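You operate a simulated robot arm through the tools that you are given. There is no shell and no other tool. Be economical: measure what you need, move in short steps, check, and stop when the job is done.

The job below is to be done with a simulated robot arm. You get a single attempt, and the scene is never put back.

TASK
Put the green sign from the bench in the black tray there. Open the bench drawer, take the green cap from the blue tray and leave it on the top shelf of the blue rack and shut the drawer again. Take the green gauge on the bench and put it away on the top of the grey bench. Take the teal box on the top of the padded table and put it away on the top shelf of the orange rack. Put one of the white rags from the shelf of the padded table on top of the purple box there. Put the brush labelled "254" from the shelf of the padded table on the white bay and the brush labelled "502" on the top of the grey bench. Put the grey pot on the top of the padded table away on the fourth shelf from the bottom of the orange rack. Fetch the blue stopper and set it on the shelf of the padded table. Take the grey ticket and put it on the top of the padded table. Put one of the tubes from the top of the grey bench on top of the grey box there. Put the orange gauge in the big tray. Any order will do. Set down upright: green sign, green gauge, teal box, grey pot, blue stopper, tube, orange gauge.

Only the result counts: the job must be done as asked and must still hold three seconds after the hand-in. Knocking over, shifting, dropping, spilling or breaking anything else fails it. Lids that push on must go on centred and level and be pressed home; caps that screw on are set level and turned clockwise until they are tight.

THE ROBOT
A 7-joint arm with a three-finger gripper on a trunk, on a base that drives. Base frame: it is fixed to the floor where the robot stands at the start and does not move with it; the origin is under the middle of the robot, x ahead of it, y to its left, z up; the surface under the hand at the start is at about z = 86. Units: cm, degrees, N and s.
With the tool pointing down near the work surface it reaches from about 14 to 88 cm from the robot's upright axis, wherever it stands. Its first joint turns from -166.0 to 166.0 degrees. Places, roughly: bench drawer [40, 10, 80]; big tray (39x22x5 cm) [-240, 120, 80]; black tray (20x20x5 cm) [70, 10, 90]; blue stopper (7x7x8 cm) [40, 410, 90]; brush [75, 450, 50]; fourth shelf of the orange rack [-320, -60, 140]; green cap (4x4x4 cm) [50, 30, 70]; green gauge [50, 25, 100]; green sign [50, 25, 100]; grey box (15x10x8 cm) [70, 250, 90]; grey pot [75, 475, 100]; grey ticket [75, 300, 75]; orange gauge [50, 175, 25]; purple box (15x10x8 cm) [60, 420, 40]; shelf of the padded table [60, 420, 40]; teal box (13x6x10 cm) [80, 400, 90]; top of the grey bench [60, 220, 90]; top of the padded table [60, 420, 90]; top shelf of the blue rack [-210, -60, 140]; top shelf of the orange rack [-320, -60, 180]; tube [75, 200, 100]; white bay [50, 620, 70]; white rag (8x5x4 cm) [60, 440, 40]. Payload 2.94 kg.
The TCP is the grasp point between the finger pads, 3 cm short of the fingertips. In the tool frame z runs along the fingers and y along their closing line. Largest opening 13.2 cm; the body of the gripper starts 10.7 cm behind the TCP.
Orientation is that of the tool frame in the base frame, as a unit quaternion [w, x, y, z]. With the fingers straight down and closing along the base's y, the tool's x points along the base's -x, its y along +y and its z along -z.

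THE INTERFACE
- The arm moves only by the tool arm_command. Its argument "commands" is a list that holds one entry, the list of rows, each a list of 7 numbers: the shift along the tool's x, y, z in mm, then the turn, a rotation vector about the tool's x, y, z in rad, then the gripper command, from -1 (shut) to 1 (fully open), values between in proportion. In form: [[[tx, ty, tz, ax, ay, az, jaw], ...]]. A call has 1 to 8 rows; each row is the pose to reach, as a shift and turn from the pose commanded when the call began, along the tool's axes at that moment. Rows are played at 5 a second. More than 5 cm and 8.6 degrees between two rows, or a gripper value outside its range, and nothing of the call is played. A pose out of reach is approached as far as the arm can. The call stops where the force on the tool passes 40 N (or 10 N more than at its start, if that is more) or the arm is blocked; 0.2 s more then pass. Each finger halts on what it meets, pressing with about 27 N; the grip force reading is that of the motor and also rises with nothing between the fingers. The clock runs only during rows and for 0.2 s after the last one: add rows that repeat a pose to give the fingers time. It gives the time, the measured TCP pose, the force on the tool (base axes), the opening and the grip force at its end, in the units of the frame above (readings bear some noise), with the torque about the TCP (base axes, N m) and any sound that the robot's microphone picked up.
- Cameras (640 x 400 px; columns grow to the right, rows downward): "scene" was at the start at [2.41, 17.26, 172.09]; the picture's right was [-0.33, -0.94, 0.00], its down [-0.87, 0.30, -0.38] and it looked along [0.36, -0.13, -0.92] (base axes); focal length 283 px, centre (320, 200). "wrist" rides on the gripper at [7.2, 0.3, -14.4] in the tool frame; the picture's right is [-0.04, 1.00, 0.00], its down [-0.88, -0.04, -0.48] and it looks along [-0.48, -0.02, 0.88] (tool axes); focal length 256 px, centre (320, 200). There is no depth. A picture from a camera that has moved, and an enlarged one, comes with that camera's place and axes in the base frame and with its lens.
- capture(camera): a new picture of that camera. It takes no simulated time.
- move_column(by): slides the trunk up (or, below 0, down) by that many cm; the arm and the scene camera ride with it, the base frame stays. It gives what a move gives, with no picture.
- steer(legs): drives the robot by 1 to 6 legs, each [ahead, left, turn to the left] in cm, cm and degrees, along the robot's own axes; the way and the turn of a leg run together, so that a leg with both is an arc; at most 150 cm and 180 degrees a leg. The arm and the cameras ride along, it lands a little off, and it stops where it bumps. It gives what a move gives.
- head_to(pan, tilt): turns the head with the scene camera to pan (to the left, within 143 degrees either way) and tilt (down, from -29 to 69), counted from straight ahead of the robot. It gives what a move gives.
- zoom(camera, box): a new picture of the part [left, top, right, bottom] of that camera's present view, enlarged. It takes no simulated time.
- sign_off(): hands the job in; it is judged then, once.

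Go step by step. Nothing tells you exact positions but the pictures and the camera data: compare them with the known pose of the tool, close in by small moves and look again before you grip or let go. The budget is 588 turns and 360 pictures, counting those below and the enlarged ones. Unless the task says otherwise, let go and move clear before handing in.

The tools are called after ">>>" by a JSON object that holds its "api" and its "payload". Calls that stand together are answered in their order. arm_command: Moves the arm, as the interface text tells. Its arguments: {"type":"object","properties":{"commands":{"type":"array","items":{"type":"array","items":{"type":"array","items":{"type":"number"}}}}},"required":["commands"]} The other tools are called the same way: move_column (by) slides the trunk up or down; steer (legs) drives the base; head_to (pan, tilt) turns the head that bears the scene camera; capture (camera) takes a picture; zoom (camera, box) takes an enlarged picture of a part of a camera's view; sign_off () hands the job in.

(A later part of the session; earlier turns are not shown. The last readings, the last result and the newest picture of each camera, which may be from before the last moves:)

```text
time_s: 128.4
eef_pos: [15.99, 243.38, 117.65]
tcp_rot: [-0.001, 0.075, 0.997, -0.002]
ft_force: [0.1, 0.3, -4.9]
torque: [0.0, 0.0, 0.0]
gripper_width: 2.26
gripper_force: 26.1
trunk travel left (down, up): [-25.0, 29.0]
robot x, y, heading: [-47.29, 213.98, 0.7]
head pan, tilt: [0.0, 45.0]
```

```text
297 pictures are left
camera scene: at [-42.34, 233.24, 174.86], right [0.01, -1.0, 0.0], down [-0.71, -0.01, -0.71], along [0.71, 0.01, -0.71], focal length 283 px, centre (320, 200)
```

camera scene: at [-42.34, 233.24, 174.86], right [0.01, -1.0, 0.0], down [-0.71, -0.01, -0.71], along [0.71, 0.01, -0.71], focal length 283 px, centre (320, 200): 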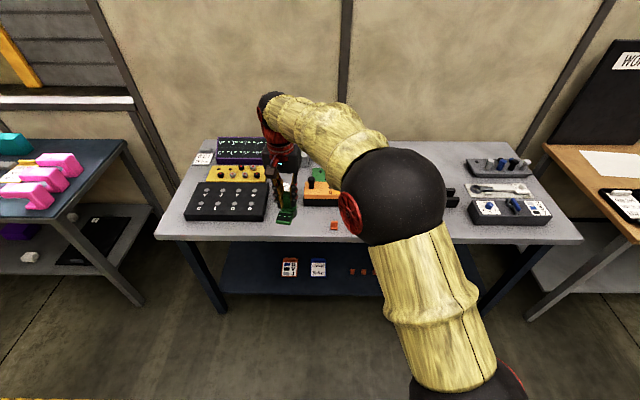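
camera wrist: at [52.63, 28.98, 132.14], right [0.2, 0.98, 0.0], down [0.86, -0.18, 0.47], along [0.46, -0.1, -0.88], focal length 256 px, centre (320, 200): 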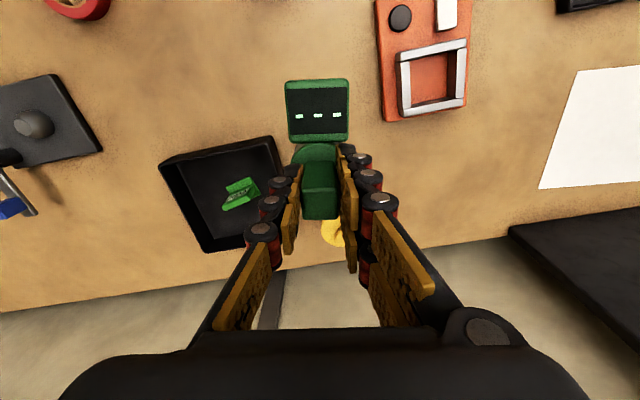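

>>> {"api": "capture", "payload": {"camera": "wrist"}}

>>> {"api": "zoom", "payload": {"camera": "scene", "box": [150, 110, 470, 310]}}

```text
296 pictures are left
camera wrist: at [8.99, 244.84, 132.11], right [0.19, 0.98, 0.0], down [0.86, -0.17, 0.47], along [0.47, -0.1, -0.88], focal length 256 px, centre (320, 200)
```

wrist: 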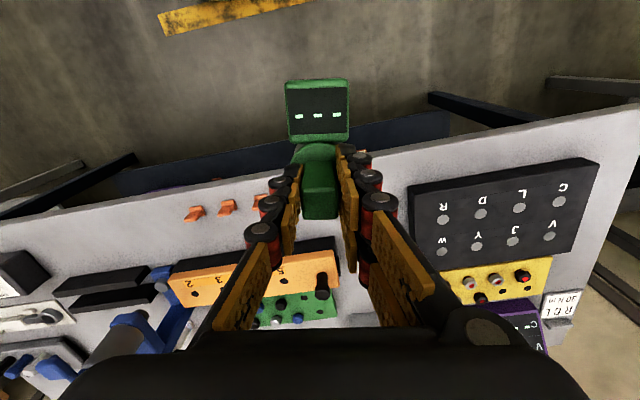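

```text
2.00 times, centred on (310, 210) of scene
camera zoom: at [-42.34, 233.24, 174.86], right [0.01, -1.0, 0.0], down [-0.71, -0.01, -0.71], along [0.71, 0.01, -0.71], focal length 567 px, centre (340, 180)
```

zoom: 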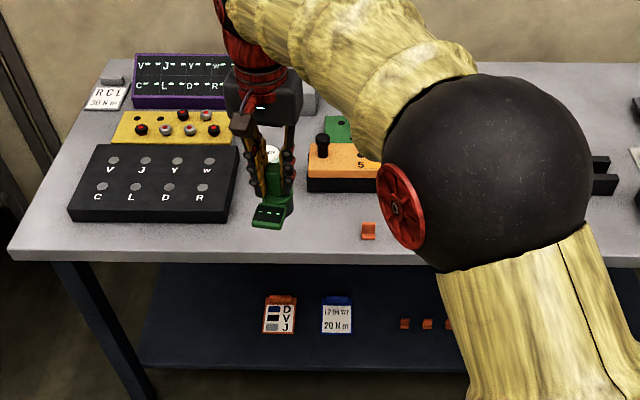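

The spot between the black box and the orange block, about (38, 249), is free. I'll move closer and place the gauge there.

>>> {"api": "steer", "payload": {"legs": [[21, 6, 0]]}}

>>> {"api": "capture", "payload": {"camera": "wrist"}}

```text
time_s: 130.1
eef_pos: [36.97, 249.94, 117.63]
tcp_rot: [-0.001, 0.074, 0.997, -0.003]
ft_force: [0.5, 0.1, -5.8]
torque: [-0.01, 0.0, 0.0]
gripper_width: 2.27
gripper_force: 27.0
trunk travel left (down, up): [-25.0, 29.0]
robot x, y, heading: [-26.44, 220.1, 0.8]
head pan, tilt: [0.0, 45.0]
```

```text
294 pictures are left
camera wrist: at [29.98, 251.33, 132.02], right [0.19, 0.98, 0.0], down [0.86, -0.17, 0.47], along [0.46, -0.09, -0.88], focal length 256 px, centre (320, 200)
```

wrist: 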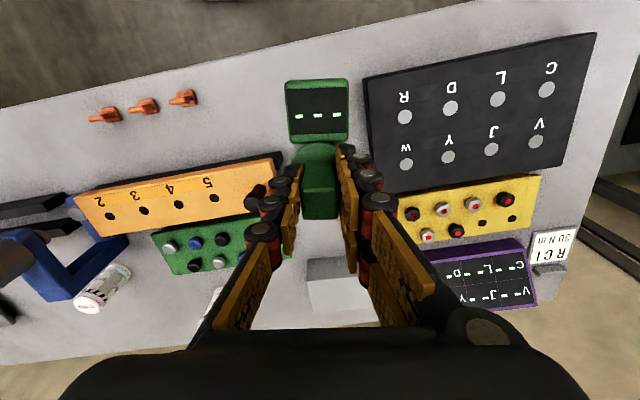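

>>> {"api": "arm_command", "payload": {"commands": [[[0, 0, 45, 0, 0, 0, -0.9], [0, 0, 90, 0, 0, 0, -0.9], [0, 0, 135, 0, 0, 0, -0.9], [0, 0, 180, 0, 0, 0, -0.9], [0, 0, 200, 0, 0, 0, -0.9]]]}}

>>> {"api": "capture", "payload": {"camera": "wrist"}}

>>> {"api": "zoom", "payload": {"camera": "scene", "box": [180, 150, 380, 290]}}

```text
time_s: 131.3
eef_pos: [36.84, 249.6, 97.69]
tcp_rot: [-0.001, 0.074, 0.997, -0.001]
ft_force: [0.0, -0.5, -5.6]
torque: [0.04, 0.02, -0.01]
gripper_width: 2.27
gripper_force: 27.2
trunk travel left (down, up): [-25.0, 29.0]
robot x, y, heading: [-26.21, 220.2, 0.9]
head pan, tilt: [0.0, 45.0]
```

```text
293 pictures are left
camera wrist: at [29.93, 251.09, 112.13], right [0.19, 0.98, 0.0], down [0.86, -0.17, 0.47], along [0.47, -0.09, -0.88], focal length 256 px, centre (320, 200)
```

wrist: 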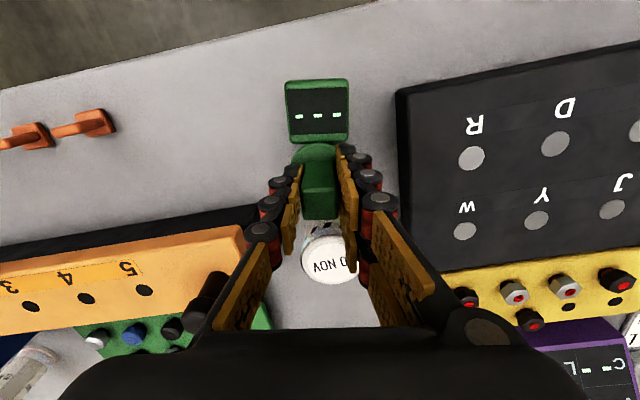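

```text
2.86 times, centred on (280, 220) of scene
camera zoom: at [-21.37, 239.53, 174.86], right [0.02, -1.0, 0.0], down [-0.71, -0.01, -0.71], along [0.71, 0.01, -0.71], focal length 810 px, centre (434, 143)
```

zoom: 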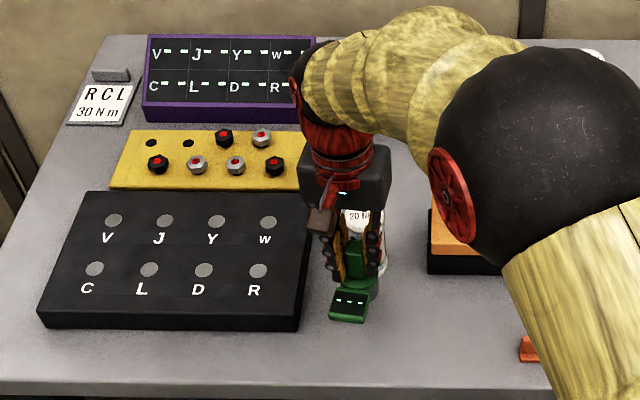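

A white tube stands just behind, so I'll shift 1.5 cm towards the front edge and then lower to contact.

>>> {"api": "arm_command", "payload": {"commands": [[[15, 0, 0, 0, 0, 0, -0.9], [15, 0, 20, 0, 0, 0, -0.9], [15, 0, 30, 0, 0, 0, -0.9], [15, 0, 34, 0, 0, 0, -0.9], [15, 0, 37, 0, 0, 0, -0.9], [15, 0, 40, 0, 0, 0, -0.9]]]}}

```text
time_s: 132.7
eef_pos: [35.37, 249.92, 93.67]
tcp_rot: [-0.001, 0.074, 0.997, -0.002]
ft_force: [0.6, -0.1, -4.5]
torque: [-0.01, 0.0, 0.01]
gripper_width: 2.24
gripper_force: 26.7
trunk travel left (down, up): [-25.0, 29.0]
robot x, y, heading: [-26.01, 220.36, 0.9]
head pan, tilt: [0.0, 45.0]
```

>>> {"api": "arm_command", "payload": {"commands": [[[0, 0, 3, 0, 0, 0, -0.9], [0, 0, 6, 0, 0, 0, -0.9], [0, 0, 8, 0, 0, 0, -0.9]]]}}

>>> {"api": "capture", "payload": {"camera": "wrist"}}

```text
time_s: 133.5
eef_pos: [35.43, 249.88, 93.19]
tcp_rot: [0.001, 0.075, 0.997, -0.001]
ft_force: [-0.3, -6.6, 25.9]
torque: [-0.18, 0.05, -0.06]
gripper_width: 2.3
gripper_force: 26.8
trunk travel left (down, up): [-25.0, 29.0]
robot x, y, heading: [-26.48, 220.3, 1.1]
head pan, tilt: [0.0, 45.0]
```

```text
291 pictures are left
camera wrist: at [28.36, 251.31, 107.63], right [0.19, 0.98, 0.0], down [0.86, -0.17, 0.48], along [0.47, -0.09, -0.88], focal length 256 px, centre (320, 200)
```

wrist: 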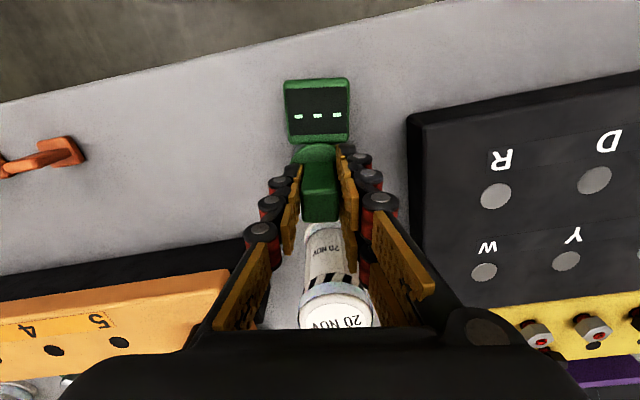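

>>> {"api": "arm_command", "payload": {"commands": [[[0, 0, -3, 0, 0, 0, -0.7], [0, 0, -3, 0, 0, 0, -0.45], [0, 0, -3, 0, 0, 0, -0.45], [0, 0, -20, 0, 0, 0, -0.45], [0, 0, -60, 0, 0, 0, -0.45], [0, 0, -105, 0, 0, 0, -0.45], [0, 0, -150, 0, 0, 0, -0.45], [0, 0, -195, 0, 0, 0, -0.45]]]}}

>>> {"api": "capture", "payload": {"camera": "wrist"}}

```text
time_s: 135.3
eef_pos: [35.6, 249.99, 112.53]
tcp_rot: [-0.001, 0.074, 0.997, -0.002]
ft_force: [0.0, -0.2, 0.4]
torque: [0.01, -0.01, 0.01]
gripper_width: 3.64
gripper_force: 0.1
trunk travel left (down, up): [-25.0, 29.0]
robot x, y, heading: [-26.27, 220.22, 0.9]
head pan, tilt: [0.0, 45.0]
```

```text
290 pictures are left
camera wrist: at [28.54, 251.44, 126.88], right [0.19, 0.98, 0.0], down [0.86, -0.17, 0.47], along [0.46, -0.09, -0.88], focal length 256 px, centre (320, 200)
```

wrist: 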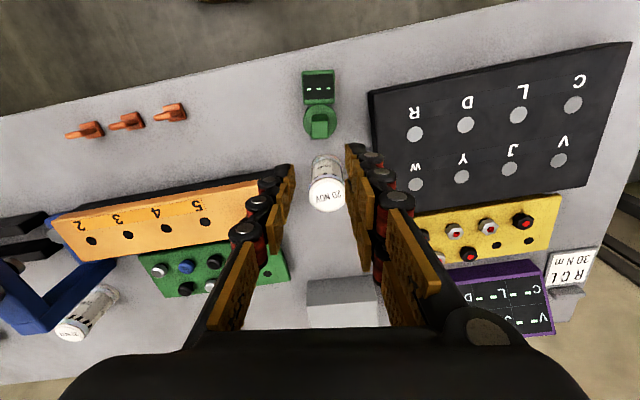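

The gauge is placed upright. There are two white dated tubes here, so I'll inspect both and the grey box.

>>> {"api": "zoom", "payload": {"camera": "wrist", "box": [260, 120, 420, 330]}}

>>> {"api": "zoom", "payload": {"camera": "wrist", "box": [0, 200, 220, 360]}}

```text
1.90 times, centred on (340, 225) of wrist
camera zoom: at [28.54, 251.44, 126.88], right [0.19, 0.98, 0.0], down [0.86, -0.17, 0.47], along [0.46, -0.09, -0.88], focal length 488 px, centre (282, 152)
```

zoom: 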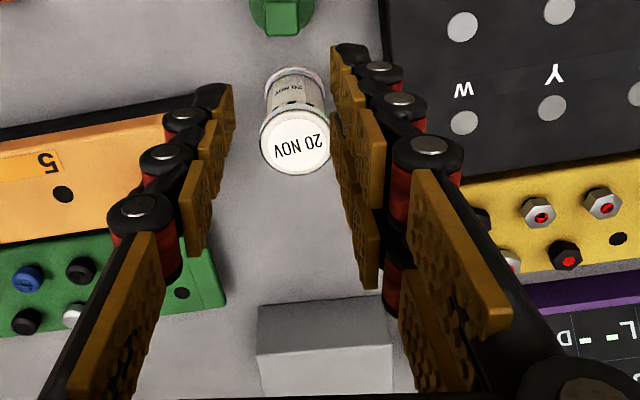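

```text
2.50 times, centred on (110, 280) of wrist
camera zoom: at [28.54, 251.44, 126.88], right [0.19, 0.98, 0.0], down [0.86, -0.17, 0.47], along [0.46, -0.09, -0.88], focal length 640 px, centre (845, 0)
```

zoom: 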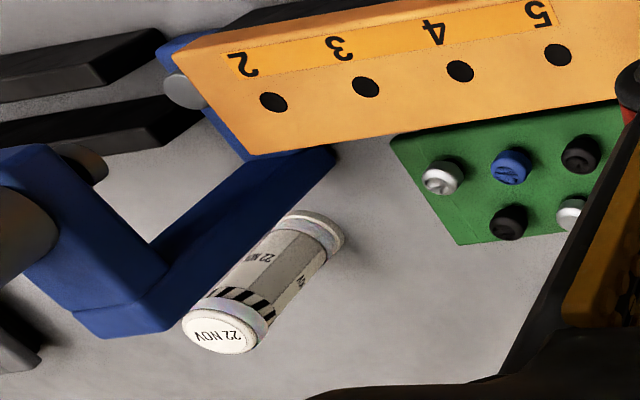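

Both tubes look alike, so I'll use "20 NOV", at about (44.5, 249.4) with its top near z = 95. I'll position above it.

>>> {"api": "arm_command", "payload": {"commands": [[[-30, 2, 0, 0, 0, 0, 0.06], [-60, 5, 0, 0, 0, 0, 0.06], [-89, 7, 0, 0, 0, 0, 0.06], [-89, 7, 40, 0, 0, 0, 0.06], [-89, 7, 70, 0, 0, 0, 0.06]]]}}

>>> {"api": "capture", "payload": {"camera": "wrist"}}

```text
time_s: 136.5
eef_pos: [44.35, 249.56, 105.24]
tcp_rot: [-0.001, 0.074, 0.997, -0.001]
ft_force: [0.4, 0.6, 0.0]
torque: [0.0, 0.0, 0.0]
gripper_width: 7.01
gripper_force: 0.0
trunk travel left (down, up): [-25.0, 29.0]
robot x, y, heading: [-26.44, 220.3, 0.9]
head pan, tilt: [0.0, 45.0]
```

```text
287 pictures are left
camera wrist: at [37.39, 251.03, 119.68], right [0.19, 0.98, 0.0], down [0.86, -0.17, 0.47], along [0.46, -0.09, -0.88], focal length 256 px, centre (320, 200)
```

wrist: 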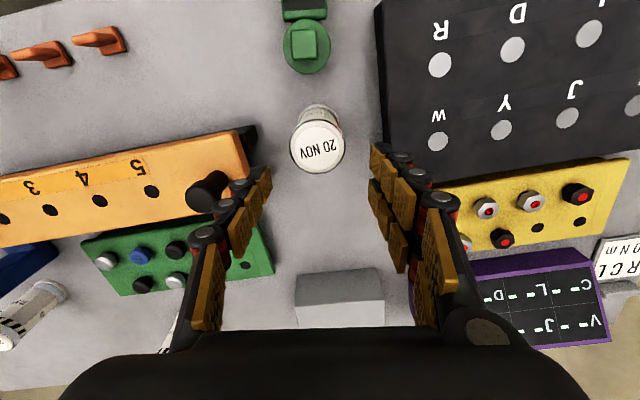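

>>> {"api": "arm_command", "payload": {"commands": [[[-3, 0, 40, 0, 0, 0, 0.06], [-3, 0, 80, 0, 0, 0, 0.06], [-3, 0, 110, 0, 0, 0, 0.06], [-3, 0, 127, 0, 0, 0, 0.06]]]}}

>>> {"api": "capture", "payload": {"camera": "wrist"}}

```text
time_s: 137.5
eef_pos: [44.5, 249.31, 92.6]
tcp_rot: [-0.001, 0.074, 0.997, -0.002]
ft_force: [1.6, 0.5, -0.3]
torque: [-0.01, 0.0, 0.0]
gripper_width: 7.0
gripper_force: 0.0
trunk travel left (down, up): [-25.0, 29.0]
robot x, y, heading: [-26.27, 220.2, 1.0]
head pan, tilt: [0.0, 45.0]
```

```text
286 pictures are left
camera wrist: at [37.56, 250.83, 107.07], right [0.19, 0.98, 0.0], down [0.86, -0.17, 0.47], along [0.47, -0.09, -0.88], focal length 256 px, centre (320, 200)
```

wrist: 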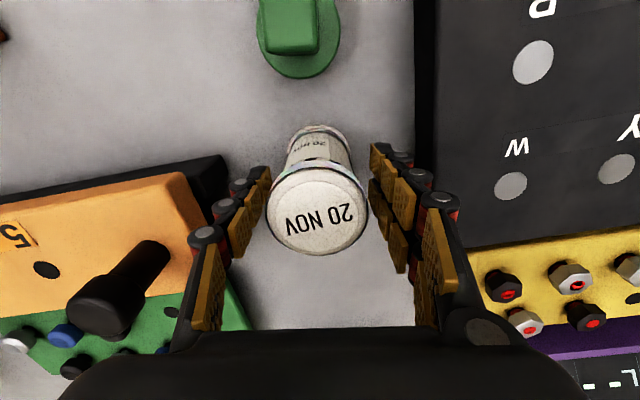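

>>> {"api": "arm_command", "payload": {"commands": [[[0, 0, 0, 0, 0, 0, -0.2], [0, 0, 0, 0, 0, 0, -0.5], [0, 0, 0, 0, 0, 0, -0.7], [0, 0, 0, 0, 0, 0, -0.7], [0, 0, -5, 0, 0, 0, -0.7], [0, 0, -30, 0, 0, 0, -0.7], [0, 0, -70, 0, 0, 0, -0.7], [0, 0, -110, 0, 0, 0, -0.7]]]}}

>>> {"api": "capture", "payload": {"camera": "wrist"}}

```text
time_s: 139.3
eef_pos: [44.46, 249.73, 103.57]
tcp_rot: [-0.001, 0.075, 0.997, -0.001]
ft_force: [-0.6, -0.2, -1.8]
torque: [0.01, -0.03, 0.0]
gripper_width: 4.57
gripper_force: 27.5
trunk travel left (down, up): [-25.0, 29.0]
robot x, y, heading: [-25.94, 219.93, 1.0]
head pan, tilt: [0.0, 45.0]
```

```text
285 pictures are left
camera wrist: at [37.49, 250.96, 118.01], right [0.19, 0.98, 0.0], down [0.86, -0.17, 0.47], along [0.46, -0.09, -0.88], focal length 256 px, centre (320, 200)
```

wrist: 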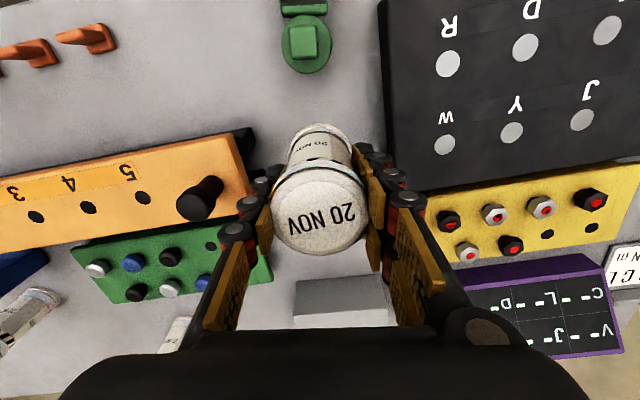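

Tube held. I'll raise it, drive 22 cm closer and bring it over the grey box at about (74, 248).

>>> {"api": "arm_command", "payload": {"commands": [[[0, 0, -45, 0, 0, 0, -0.7], [0, 0, -90, 0, 0, 0, -0.7]]]}}

>>> {"api": "steer", "payload": {"legs": [[22, 0, 0]]}}

>>> {"api": "capture", "payload": {"camera": "wrist"}}

```text
time_s: 139.9
eef_pos: [44.48, 249.44, 112.77]
tcp_rot: [-0.001, 0.074, 0.997, -0.003]
ft_force: [0.2, -0.1, -1.5]
torque: [0.02, -0.04, -0.03]
gripper_width: 4.54
gripper_force: 26.9
trunk travel left (down, up): [-25.0, 29.0]
robot x, y, heading: [-26.09, 220.03, 0.8]
head pan, tilt: [0.0, 45.0]
```

```text
time_s: 141.6
eef_pos: [66.86, 249.8, 112.69]
tcp_rot: [-0.001, 0.075, 0.997, -0.003]
ft_force: [0.9, -0.5, -2.1]
torque: [0.02, 0.0, 0.04]
gripper_width: 4.54
gripper_force: 26.7
trunk travel left (down, up): [-25.0, 29.0]
robot x, y, heading: [-4.13, 220.52, 1.2]
head pan, tilt: [0.0, 45.0]
```

```text
284 pictures are left
camera wrist: at [59.88, 251.29, 127.01], right [0.19, 0.98, 0.0], down [0.86, -0.17, 0.47], along [0.46, -0.09, -0.88], focal length 256 px, centre (320, 200)
```

wrist: 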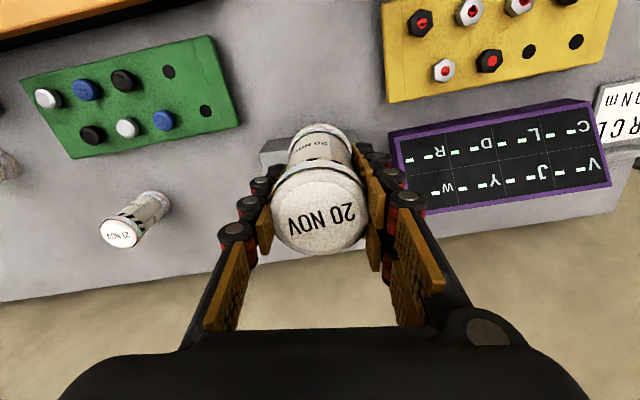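

>>> {"api": "zoom", "payload": {"camera": "wrist", "box": [230, 110, 330, 200]}}

>>> {"api": "capture", "payload": {"camera": "scene"}}

```text
4.44 times, centred on (280, 155) of wrist
camera zoom: at [59.88, 251.29, 127.01], right [0.19, 0.98, 0.0], down [0.86, -0.17, 0.47], along [0.46, -0.09, -0.88], focal length 1138 px, centre (498, 400)
```

zoom: 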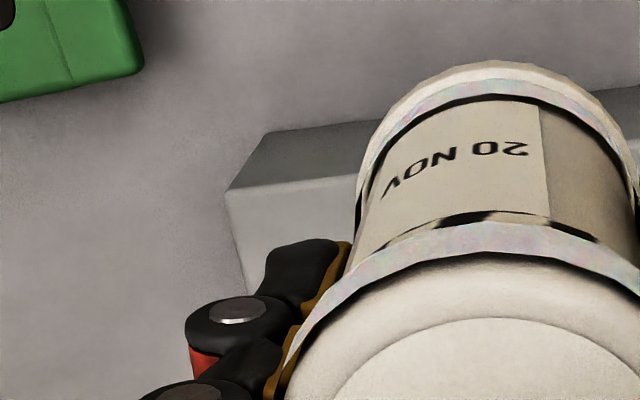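

```text
282 pictures are left
camera scene: at [1.02, 239.86, 174.86], right [0.01, -1.0, 0.0], down [-0.71, -0.01, -0.71], along [0.71, 0.01, -0.71], focal length 283 px, centre (320, 200)
```

scene: 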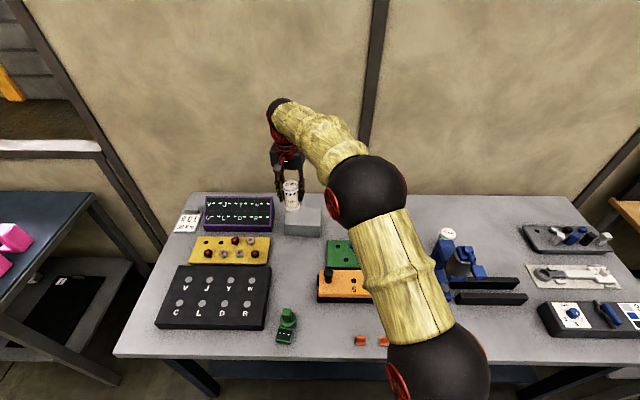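

>>> {"api": "arm_command", "payload": {"commands": [[[-37, -6, 0, 0, 0, 0, -0.7], [-73, -11, 0, 0, 0, 0, -0.7], [-73, -11, 40, 0, 0, 0, -0.7], [-73, -11, 80, 0, 0, 0, -0.7], [-73, -11, 105, 0, 0, 0, -0.7]]]}}

>>> {"api": "capture", "payload": {"camera": "wrist"}}

>>> {"api": "zoom", "payload": {"camera": "scene", "box": [240, 150, 360, 250]}}

```text
time_s: 142.8
eef_pos: [73.9, 247.57, 102.2]
tcp_rot: [-0.001, 0.075, 0.997, -0.003]
ft_force: [0.3, 0.1, -1.0]
torque: [0.02, -0.01, -0.03]
gripper_width: 4.52
gripper_force: 26.1
trunk travel left (down, up): [-25.0, 29.0]
robot x, y, heading: [-3.72, 220.66, 1.0]
head pan, tilt: [0.0, 45.0]
```

```text
281 pictures are left
camera wrist: at [66.98, 248.95, 116.53], right [0.19, 0.98, 0.0], down [0.86, -0.17, 0.47], along [0.46, -0.09, -0.88], focal length 256 px, centre (320, 200)
```

wrist: 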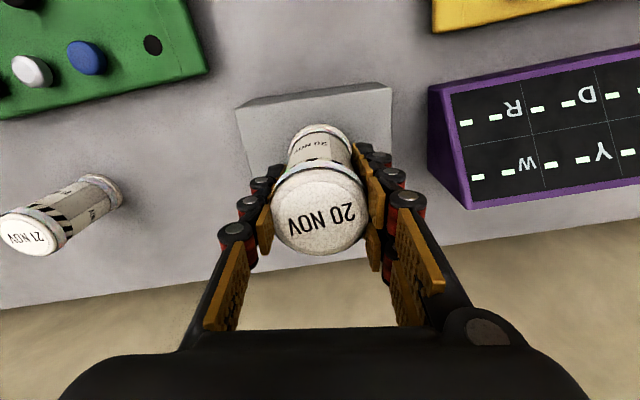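

```text
4.00 times, centred on (300, 200) of scene
camera zoom: at [0.99, 239.85, 174.86], right [0.01, -1.0, 0.0], down [-0.71, -0.01, -0.71], along [0.71, 0.01, -0.71], focal length 1134 px, centre (400, 200)
```

zoom: 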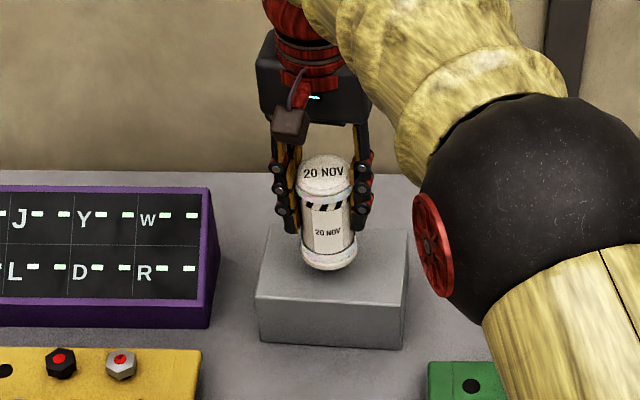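

>>> {"api": "arm_command", "payload": {"commands": [[[0, 0, 8, 0, 0, 0, -0.7], [0, 0, 13, 0, 0, 0, -0.7], [0, 0, 16, 0, 0, 0, -0.7], [0, 0, 18, 0, 0, 0, -0.7]]]}}

```text
time_s: 143.8
eef_pos: [74.0, 247.58, 100.32]
tcp_rot: [-0.001, 0.075, 0.997, -0.002]
ft_force: [-0.1, -0.3, -1.5]
torque: [-0.03, 0.0, 0.03]
gripper_width: 4.52
gripper_force: 26.8
trunk travel left (down, up): [-25.0, 29.0]
robot x, y, heading: [-3.88, 220.45, 1.0]
head pan, tilt: [0.0, 45.0]
```

>>> {"api": "arm_command", "payload": {"commands": [[[0, 0, 2, 0, 0, 0, -0.7], [0, 0, 4, 0, 0, 0, -0.7], [0, 0, 6, 0, 0, 0, -0.7]]]}}

```text
time_s: 144.6
eef_pos: [73.85, 247.56, 99.71]
tcp_rot: [-0.001, 0.075, 0.997, -0.003]
ft_force: [0.0, 0.1, -1.3]
torque: [0.01, 0.0, -0.02]
gripper_width: 4.54
gripper_force: 27.2
trunk travel left (down, up): [-25.0, 29.0]
robot x, y, heading: [-4.28, 220.61, 1.1]
head pan, tilt: [0.0, 45.0]
```

>>> {"api": "arm_command", "payload": {"commands": [[[0, 0, 2, 0, 0, 0, -0.7], [0, 0, 4, 0, 0, 0, -0.7], [0, 0, 6, 0, 0, 0, -0.7]]]}}

>>> {"api": "zoom", "payload": {"camera": "scene", "box": [240, 150, 360, 250]}}

```text
time_s: 145.4
eef_pos: [73.87, 247.57, 99.71]
tcp_rot: [0.002, 0.075, 0.997, -0.001]
ft_force: [-2.9, -1.0, 23.6]
torque: [-0.03, 0.12, -0.28]
gripper_width: 4.54
gripper_force: 27.0
trunk travel left (down, up): [-25.0, 29.0]
robot x, y, heading: [-3.74, 220.69, 0.8]
head pan, tilt: [0.0, 45.0]
```

```text
4.00 times, centred on (300, 200) of scene
camera zoom: at [0.65, 239.74, 174.91], right [0.01, -1.0, 0.0], down [-0.71, -0.01, -0.71], along [0.71, 0.01, -0.71], focal length 1134 px, centre (400, 200)
```

zoom: 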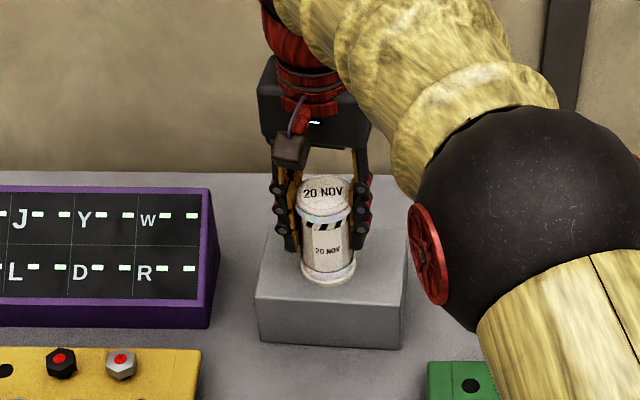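

Contact on the box top, well inside its edges. I'll release and rise.

>>> {"api": "arm_command", "payload": {"commands": [[[0, 0, -4, 0, 0, 0, -0.6], [0, 0, -4, 0, 0, 0, -0.1], [0, 0, -4, 0, 0, 0, 0.06], [0, 0, -30, 0, 0, 0, 0.06], [0, 0, -70, 0, 0, 0, 0.06], [0, 0, -115, 0, 0, 0, 0.06], [0, 0, -160, 0, 0, 0, 0.06]]]}}

>>> {"api": "capture", "payload": {"camera": "wrist"}}

```text
time_s: 147.0
eef_pos: [73.74, 247.75, 115.24]
tcp_rot: [-0.002, 0.075, 0.997, -0.003]
ft_force: [-0.5, -0.3, 0.6]
torque: [0.02, 0.0, -0.01]
gripper_width: 7.0
gripper_force: 0.0
trunk travel left (down, up): [-25.0, 29.0]
robot x, y, heading: [-3.96, 220.59, 0.9]
head pan, tilt: [0.0, 45.0]
```

```text
278 pictures are left
camera wrist: at [66.77, 249.08, 129.66], right [0.19, 0.98, 0.0], down [0.87, -0.17, 0.47], along [0.46, -0.09, -0.88], focal length 256 px, centre (320, 200)
```

wrist: 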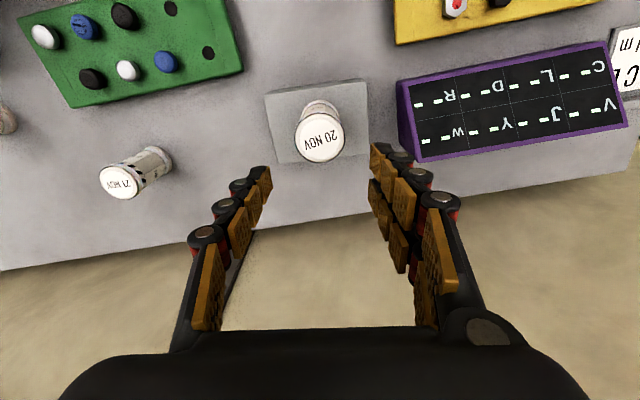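

The tube stands on the grey box. The grey-clipped ticket ("RCL 30 N m") is at this bench's left end, so I'll strafe over to look closely.

>>> {"api": "steer", "payload": {"legs": [[0, 40, -0.9]]}}

>>> {"api": "capture", "payload": {"camera": "wrist"}}

>>> {"api": "capture", "payload": {"camera": "scene"}}

```text
time_s: 149.5
eef_pos: [73.93, 286.81, 115.12]
tcp_rot: [-0.001, 0.082, 0.997, -0.003]
ft_force: [-0.3, -0.4, -0.5]
torque: [-0.03, 0.05, 0.03]
gripper_width: 7.0
gripper_force: 0.0
trunk travel left (down, up): [-25.0, 29.0]
robot x, y, heading: [-4.26, 260.95, -0.1]
head pan, tilt: [0.0, 45.0]
```

```text
277 pictures are left
camera wrist: at [66.97, 288.31, 129.64], right [0.21, 0.98, 0.0], down [0.86, -0.18, 0.47], along [0.46, -0.1, -0.88], focal length 256 px, centre (320, 200)
```

wrist: 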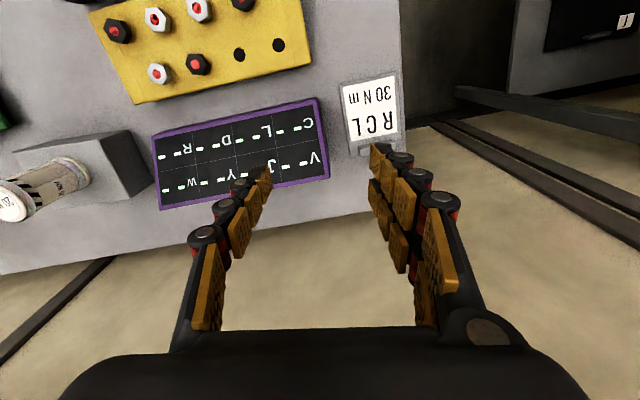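

```text
276 pictures are left
camera scene: at [0.94, 280.07, 174.86], right [0.0, -1.0, 0.0], down [-0.71, 0.0, -0.71], along [0.71, 0.0, -0.71], focal length 283 px, centre (320, 200)
```

scene: 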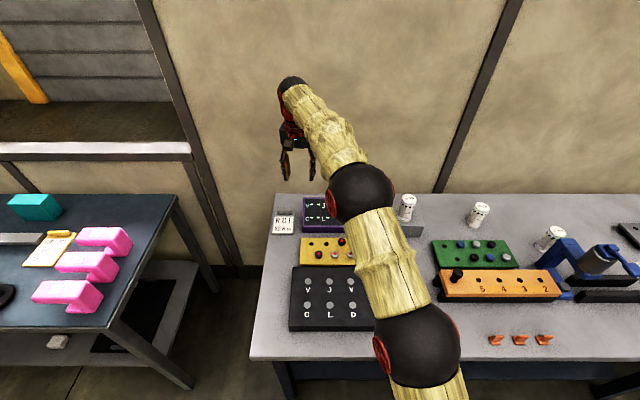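

>>> {"api": "zoom", "payload": {"camera": "wrist", "box": [320, 50, 440, 170]}}

>>> {"api": "zoom", "payload": {"camera": "scene", "box": [260, 195, 320, 245]}}

```text
3.33 times, centred on (380, 110) of wrist
camera zoom: at [66.97, 288.31, 129.64], right [0.21, 0.98, 0.0], down [0.86, -0.18, 0.47], along [0.46, -0.1, -0.88], focal length 853 px, centre (120, 500)
```

zoom: 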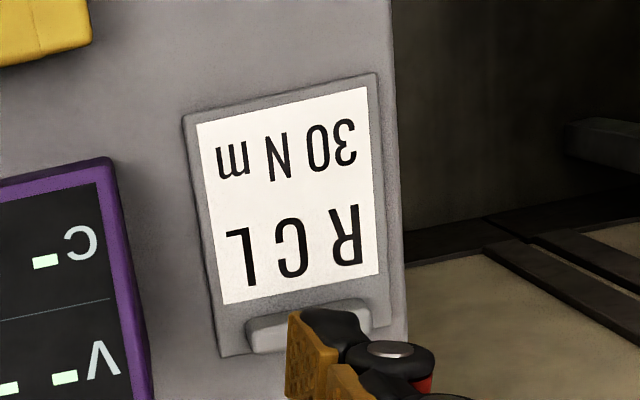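

```text
8.00 times, centred on (290, 220) of scene
camera zoom: at [0.94, 280.07, 174.86], right [0.0, -1.0, 0.0], down [-0.71, 0.0, -0.71], along [0.71, 0.0, -0.71], focal length 2267 px, centre (560, 40)
```

zoom: 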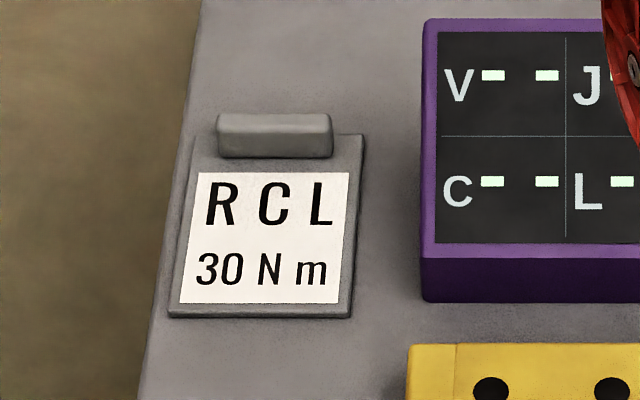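

The ticket has a raised bar near (81, 295) along y. I'll move the base for reach and turn the tool to close across x.

>>> {"api": "steer", "payload": {"legs": [[4, 22, 0]]}}

>>> {"api": "arm_command", "payload": {"commands": [[[0, -20, 0, 0, 0, 0.14, -0.1], [0, -40, 0, 0, 0, 0.28, -0.3], [0, -60, 0, 0, 0, 0.42, -0.4], [0, -80, 0, 0, 0, 0.56, -0.4], [0, -100, 0, 0, 0, 0.7, -0.4], [0, -115, 0, 0, 0, 0.84, -0.4], [0, -125, 0, 0, 0, 0.98, -0.4], [0, -130, 0, 0, 0, 1.12, -0.4]]]}}

>>> {"api": "arm_command", "payload": {"commands": [[[0, 0, 0, 0, 0, 0.14, -0.4], [0, 0, 0, 0, 0, 0.287, -0.4], [0, 0, 0, 0, 0, 0.287, -0.4]]]}}

>>> {"api": "capture", "payload": {"camera": "wrist"}}

```text
time_s: 151.2
eef_pos: [77.94, 308.52, 115.09]
tcp_rot: [-0.002, 0.083, 0.997, -0.003]
ft_force: [-0.1, -0.6, 0.7]
torque: [-0.03, -0.01, 0.01]
gripper_width: 7.03
gripper_force: 0.1
trunk travel left (down, up): [-25.0, 29.0]
robot x, y, heading: [-0.1, 282.81, -0.4]
head pan, tilt: [0.0, 45.0]
```

```text
time_s: 153.0
eef_pos: [75.76, 295.51, 115.21]
tcp_rot: [0.0, 0.601, 0.799, -0.002]
ft_force: [0.3, 0.7, 0.1]
torque: [0.0, 0.0, 0.0]
gripper_width: 3.96
gripper_force: 0.1
trunk travel left (down, up): [-25.0, 29.0]
robot x, y, heading: [-0.2, 282.52, 0.1]
head pan, tilt: [0.0, 45.0]
```

```text
time_s: 153.8
eef_pos: [75.86, 295.55, 115.25]
tcp_rot: [0.001, 0.709, 0.706, -0.002]
ft_force: [-0.2, 1.0, 0.1]
torque: [0.03, 0.01, -0.03]
gripper_width: 3.99
gripper_force: 0.0
trunk travel left (down, up): [-25.0, 29.0]
robot x, y, heading: [-0.49, 282.92, -0.3]
head pan, tilt: [0.0, 45.0]
```

```text
273 pictures are left
camera wrist: at [76.29, 302.82, 129.68], right [1.0, -0.05, 0.0], down [-0.04, -0.88, 0.48], along [-0.03, -0.48, -0.88], focal length 256 px, centre (320, 200)
```

wrist: 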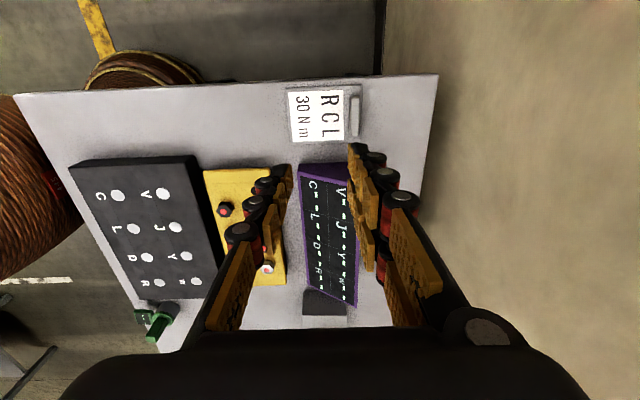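

>>> {"api": "arm_command", "payload": {"commands": [[[-4, 25, 20, 0, 0, 0, -0.4], [-8, 51, 50, 0, 0, 0, -0.4], [-8, 51, 95, 0, 0, 0, -0.4], [-8, 51, 140, 0, 0, 0, -0.4], [-8, 51, 180, 0, 0, 0, -0.4], [-8, 51, 200, 0, 0, 0, -0.4]]]}}

>>> {"api": "capture", "payload": {"camera": "wrist"}}

```text
time_s: 155.2
eef_pos: [80.91, 294.6, 95.24]
tcp_rot: [0.0, 0.708, 0.706, -0.002]
ft_force: [0.0, 0.0, -0.3]
torque: [-0.03, -0.01, 0.0]
gripper_width: 3.94
gripper_force: 0.1
trunk travel left (down, up): [-25.0, 29.0]
robot x, y, heading: [-0.18, 282.48, -0.2]
head pan, tilt: [0.0, 45.0]
```

```text
272 pictures are left
camera wrist: at [81.34, 301.98, 109.67], right [1.0, -0.05, 0.0], down [-0.04, -0.88, 0.48], along [-0.02, -0.48, -0.88], focal length 256 px, centre (320, 200)
```

wrist: 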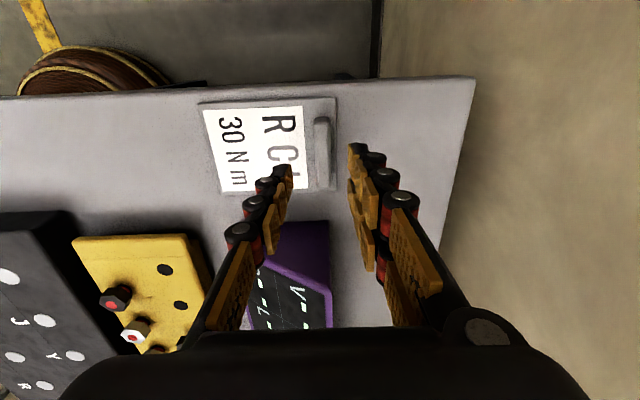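

>>> {"api": "arm_command", "payload": {"commands": [[[0, 3, 25, 0, 0, 0, -0.4], [0, 3, 42, 0, 0, 0, -0.4], [0, 3, 47, 0, 0, 0, -0.4]]]}}

>>> {"api": "zoom", "payload": {"camera": "wrist", "box": [220, 80, 420, 240]}}

```text
time_s: 156.0
eef_pos: [81.3, 294.6, 90.47]
tcp_rot: [-0.001, 0.707, 0.707, -0.002]
ft_force: [0.8, 0.0, 1.2]
torque: [-0.05, -0.04, -0.01]
gripper_width: 3.94
gripper_force: 0.0
trunk travel left (down, up): [-25.0, 29.0]
robot x, y, heading: [0.07, 282.79, -0.2]
head pan, tilt: [0.0, 45.0]
```

```text
2.50 times, centred on (320, 160) of wrist
camera zoom: at [81.68, 301.9, 104.94], right [1.0, -0.05, 0.0], down [-0.04, -0.88, 0.48], along [-0.02, -0.48, -0.88], focal length 640 px, centre (320, 300)
```

zoom: 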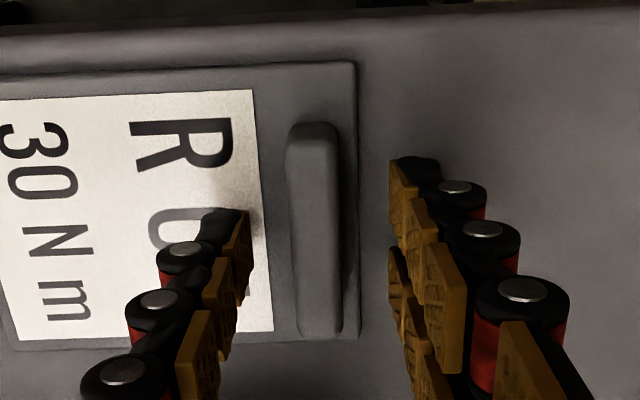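

>>> {"api": "arm_command", "payload": {"commands": [[[0, 0, 4, 0, 0, 0, -0.4], [0, 0, 4, 0, 0, 0, -0.6], [0, 0, 4, 0, 0, 0, -0.8], [0, 0, 4, 0, 0, 0, -0.95], [0, 0, 4, 0, 0, 0, -0.95], [0, 0, 4, 0, 0, 0, -0.95]]]}}

>>> {"api": "zoom", "payload": {"camera": "wrist", "box": [220, 80, 420, 240]}}

```text
time_s: 157.4
eef_pos: [81.18, 294.6, 90.25]
tcp_rot: [0.0, 0.708, 0.706, -0.003]
ft_force: [-0.2, 0.0, -0.2]
torque: [0.01, -0.01, 0.02]
gripper_width: 1.31
gripper_force: 27.0
trunk travel left (down, up): [-25.0, 29.0]
robot x, y, heading: [-0.17, 282.45, -0.0]
head pan, tilt: [0.0, 45.0]
```

```text
2.50 times, centred on (320, 160) of wrist
camera zoom: at [81.62, 301.91, 104.55], right [1.0, -0.05, 0.0], down [-0.04, -0.88, 0.48], along [-0.02, -0.48, -0.88], focal length 640 px, centre (320, 300)
```

zoom: 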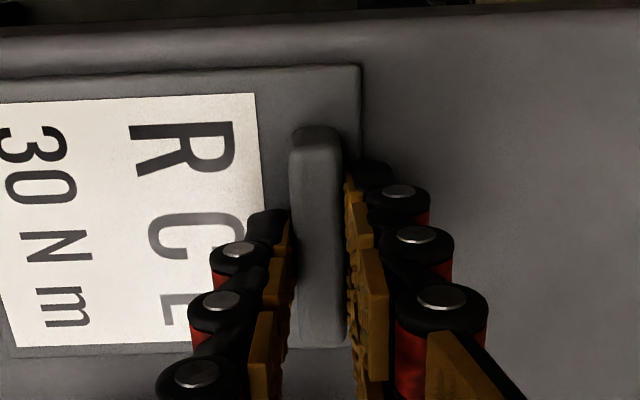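

>>> {"api": "arm_command", "payload": {"commands": [[[0, 0, -10, 0, 0, 0, -0.95], [0, 0, -40, 0, 0, 0, -0.95], [0, 0, -85, 0, 0, 0, -0.95], [0, 0, -130, 0, 0, 0, -0.95], [0, 0, -175, 0, 0, 0, -0.95], [0, 0, -220, 0, 0, 0, -0.95]]]}}

>>> {"api": "capture", "payload": {"camera": "wrist"}}

```text
time_s: 158.8
eef_pos: [81.06, 294.8, 112.28]
tcp_rot: [-0.001, 0.708, 0.706, -0.002]
ft_force: [-1.2, 0.1, -1.6]
torque: [-0.01, -0.03, -0.01]
gripper_width: 1.33
gripper_force: 27.5
trunk travel left (down, up): [-25.0, 29.0]
robot x, y, heading: [-0.14, 282.83, -0.0]
head pan, tilt: [0.0, 45.0]
```

```text
269 pictures are left
camera wrist: at [81.41, 302.14, 126.5], right [1.0, -0.05, 0.0], down [-0.04, -0.88, 0.48], along [-0.03, -0.48, -0.88], focal length 256 px, centre (320, 200)
```

wrist: 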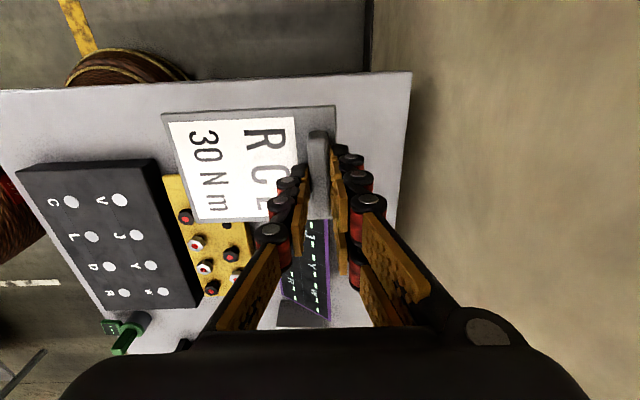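

Ticket held level. I'll back off and strafe to the padded table.

>>> {"api": "steer", "payload": {"legs": [[-55, 0, 0], [0, 120, 0]]}}

>>> {"api": "capture", "payload": {"camera": "scene"}}

```text
time_s: 167.6
eef_pos: [27.03, 414.81, 112.02]
tcp_rot: [0.0, 0.71, 0.705, -0.003]
ft_force: [0.2, -0.7, -0.9]
torque: [0.02, 0.0, -0.01]
gripper_width: 1.32
gripper_force: 27.4
trunk travel left (down, up): [-25.0, 29.0]
robot x, y, heading: [-54.19, 402.76, -0.6]
head pan, tilt: [0.0, 45.0]
```

```text
268 pictures are left
camera scene: at [-48.92, 422.18, 174.86], right [-0.01, -1.0, 0.0], down [-0.71, 0.01, -0.71], along [0.71, -0.01, -0.71], focal length 283 px, centre (320, 200)
```

scene: 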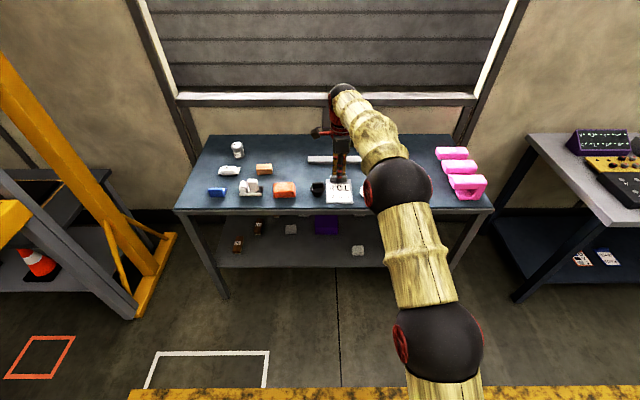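

>>> {"api": "zoom", "payload": {"camera": "scene", "box": [170, 120, 510, 280]}}

>>> {"api": "capture", "payload": {"camera": "wrist"}}

```text
1.88 times, centred on (340, 200) of scene
camera zoom: at [-48.92, 422.18, 174.86], right [-0.01, -1.0, 0.0], down [-0.71, 0.01, -0.71], along [0.71, -0.01, -0.71], focal length 533 px, centre (282, 200)
```

zoom: 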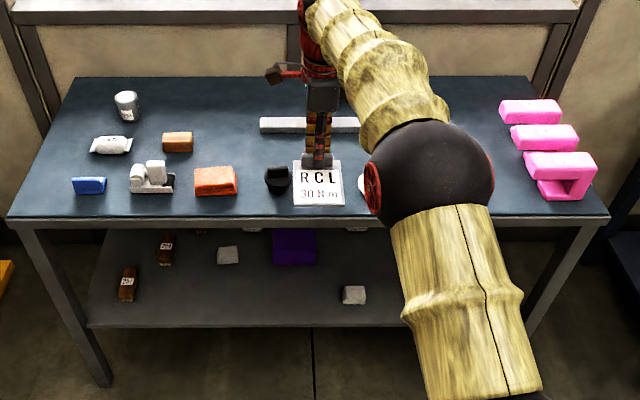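

```text
266 pictures are left
camera wrist: at [27.53, 422.1, 126.44], right [1.0, -0.05, 0.0], down [-0.04, -0.88, 0.48], along [-0.03, -0.48, -0.88], focal length 256 px, centre (320, 200)
```

wrist: 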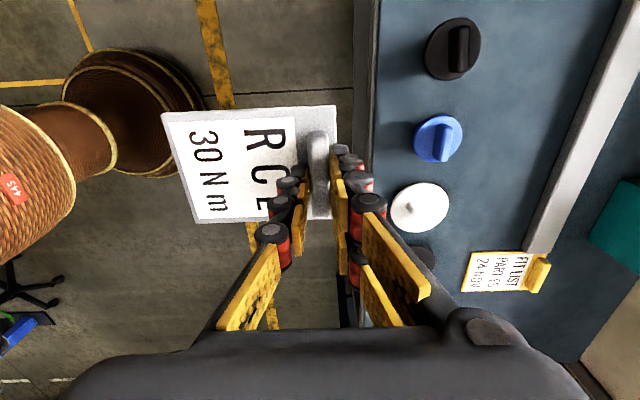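

The table's back-left area, about (80, 446), is free. I'll drive the hand there with the ticket.

>>> {"api": "steer", "payload": {"legs": [[0, 32, 0.6], [54, 0, 0]]}}

>>> {"api": "capture", "payload": {"camera": "wrist"}}

>>> {"api": "capture", "payload": {"camera": "scene"}}

```text
time_s: 172.5
eef_pos: [81.32, 447.54, 111.94]
tcp_rot: [0.001, 0.707, 0.707, -0.002]
ft_force: [0.6, 0.0, -1.0]
torque: [-0.01, 0.0, 0.01]
gripper_width: 1.33
gripper_force: 26.8
trunk travel left (down, up): [-25.0, 29.0]
robot x, y, heading: [-0.23, 435.4, 0.0]
head pan, tilt: [0.0, 45.0]
```

```text
265 pictures are left
camera wrist: at [81.74, 454.83, 126.4], right [1.0, -0.04, 0.0], down [-0.04, -0.88, 0.48], along [-0.02, -0.48, -0.88], focal length 256 px, centre (320, 200)
```

wrist: 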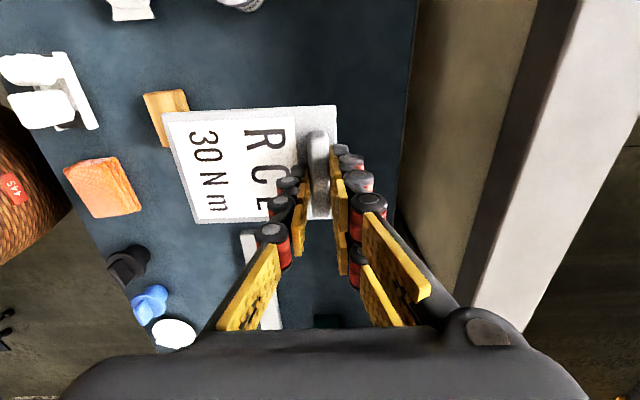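

```text
264 pictures are left
camera scene: at [5.3, 454.36, 174.86], right [0.0, -1.0, 0.0], down [-0.71, 0.0, -0.71], along [0.71, 0.0, -0.71], focal length 283 px, centre (320, 200)
```

scene: 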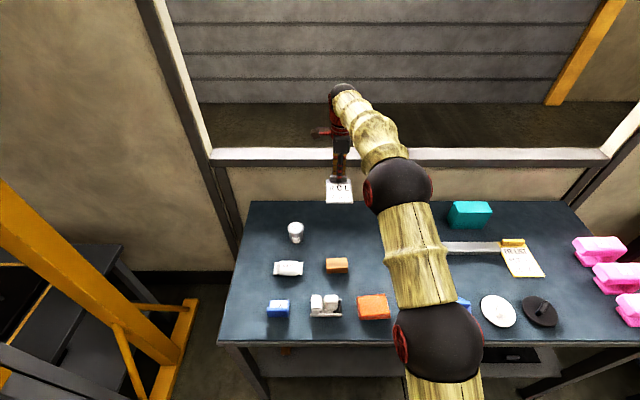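

>>> {"api": "arm_command", "payload": {"commands": [[[0, -8, 45, 0, 0, 0, -0.95], [0, -8, 90, 0, 0, 0, -0.95], [0, -8, 135, 0, 0, 0, -0.95], [0, -8, 175, 0, 0, 0, -0.95], [0, -8, 195, 0, 0, 0, -0.95], [0, -8, 203, 0, 0, 0, -0.95]]]}}

>>> {"api": "capture", "payload": {"camera": "wrist"}}

```text
time_s: 173.9
eef_pos: [80.22, 447.37, 91.91]
tcp_rot: [0.0, 0.707, 0.707, -0.003]
ft_force: [-0.3, 0.9, -0.7]
torque: [0.0, -0.05, 0.0]
gripper_width: 1.33
gripper_force: 26.9
trunk travel left (down, up): [-25.0, 29.0]
robot x, y, heading: [0.22, 434.76, 0.0]
head pan, tilt: [0.0, 45.0]
```

```text
263 pictures are left
camera wrist: at [80.69, 454.72, 106.15], right [1.0, -0.04, 0.0], down [-0.04, -0.88, 0.48], along [-0.02, -0.48, -0.88], focal length 256 px, centre (320, 200)
```

wrist: 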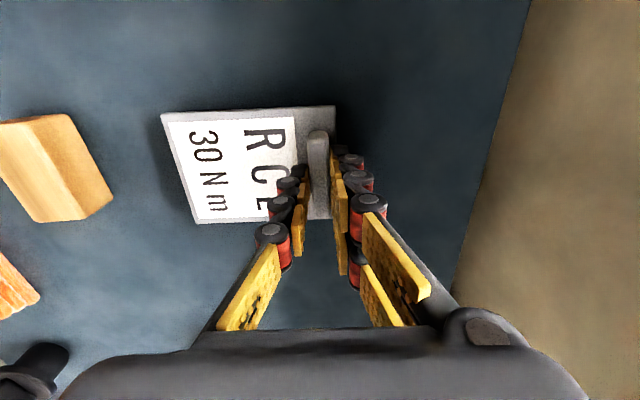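

>>> {"api": "arm_command", "payload": {"commands": [[[0, 0, 4, 0, 0, 0, -0.95], [0, 0, 8, 0, 0, 0, -0.95], [0, 0, 12, 0, 0, 0, -0.95], [0, 0, 15, 0, 0, 0, -0.95], [0, 0, 18, 0, 0, 0, -0.95]]]}}

```text
time_s: 175.1
eef_pos: [80.39, 447.51, 90.04]
tcp_rot: [0.001, 0.707, 0.707, -0.001]
ft_force: [-1.7, -0.5, 5.9]
torque: [-0.07, -0.04, -0.02]
gripper_width: 1.31
gripper_force: 26.9
trunk travel left (down, up): [-25.0, 29.0]
robot x, y, heading: [0.19, 435.13, 0.0]
head pan, tilt: [0.0, 45.0]
```

>>> {"api": "arm_command", "payload": {"commands": [[[0, 0, 1, 0, 0, 0, -0.7], [0, 0, 0, 0, 0, 0, -0.4], [0, 0, 0, 0, 0, 0, -0.4], [0, 0, -30, 0, 0, 0, -0.4], [0, 0, -75, 0, 0, 0, -0.4], [0, 0, -120, 0, 0, 0, -0.4], [0, 0, -165, 0, 0, 0, -0.4], [0, 0, -210, 0, 0, 0, -0.4]]]}}

>>> {"api": "capture", "payload": {"camera": "wrist"}}

```text
time_s: 176.9
eef_pos: [80.29, 447.39, 111.09]
tcp_rot: [-0.001, 0.707, 0.707, -0.003]
ft_force: [-1.3, 0.3, 0.6]
torque: [-0.04, -0.05, 0.0]
gripper_width: 3.94
gripper_force: 0.0
trunk travel left (down, up): [-25.0, 29.0]
robot x, y, heading: [0.04, 435.11, -0.1]
head pan, tilt: [0.0, 45.0]
```

```text
262 pictures are left
camera wrist: at [80.84, 454.72, 125.44], right [1.0, -0.04, 0.0], down [-0.04, -0.88, 0.48], along [-0.02, -0.48, -0.88], focal length 256 px, centre (320, 200)
```

wrist: 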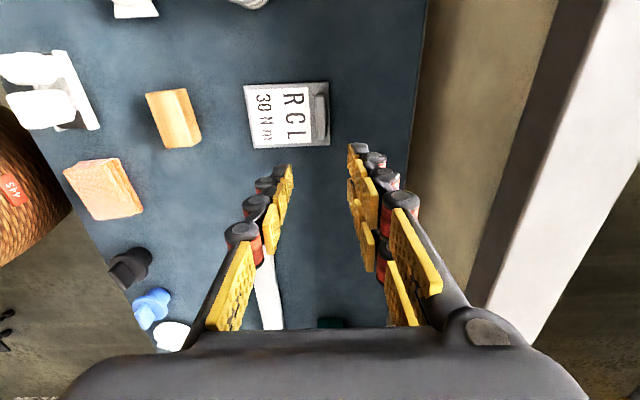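

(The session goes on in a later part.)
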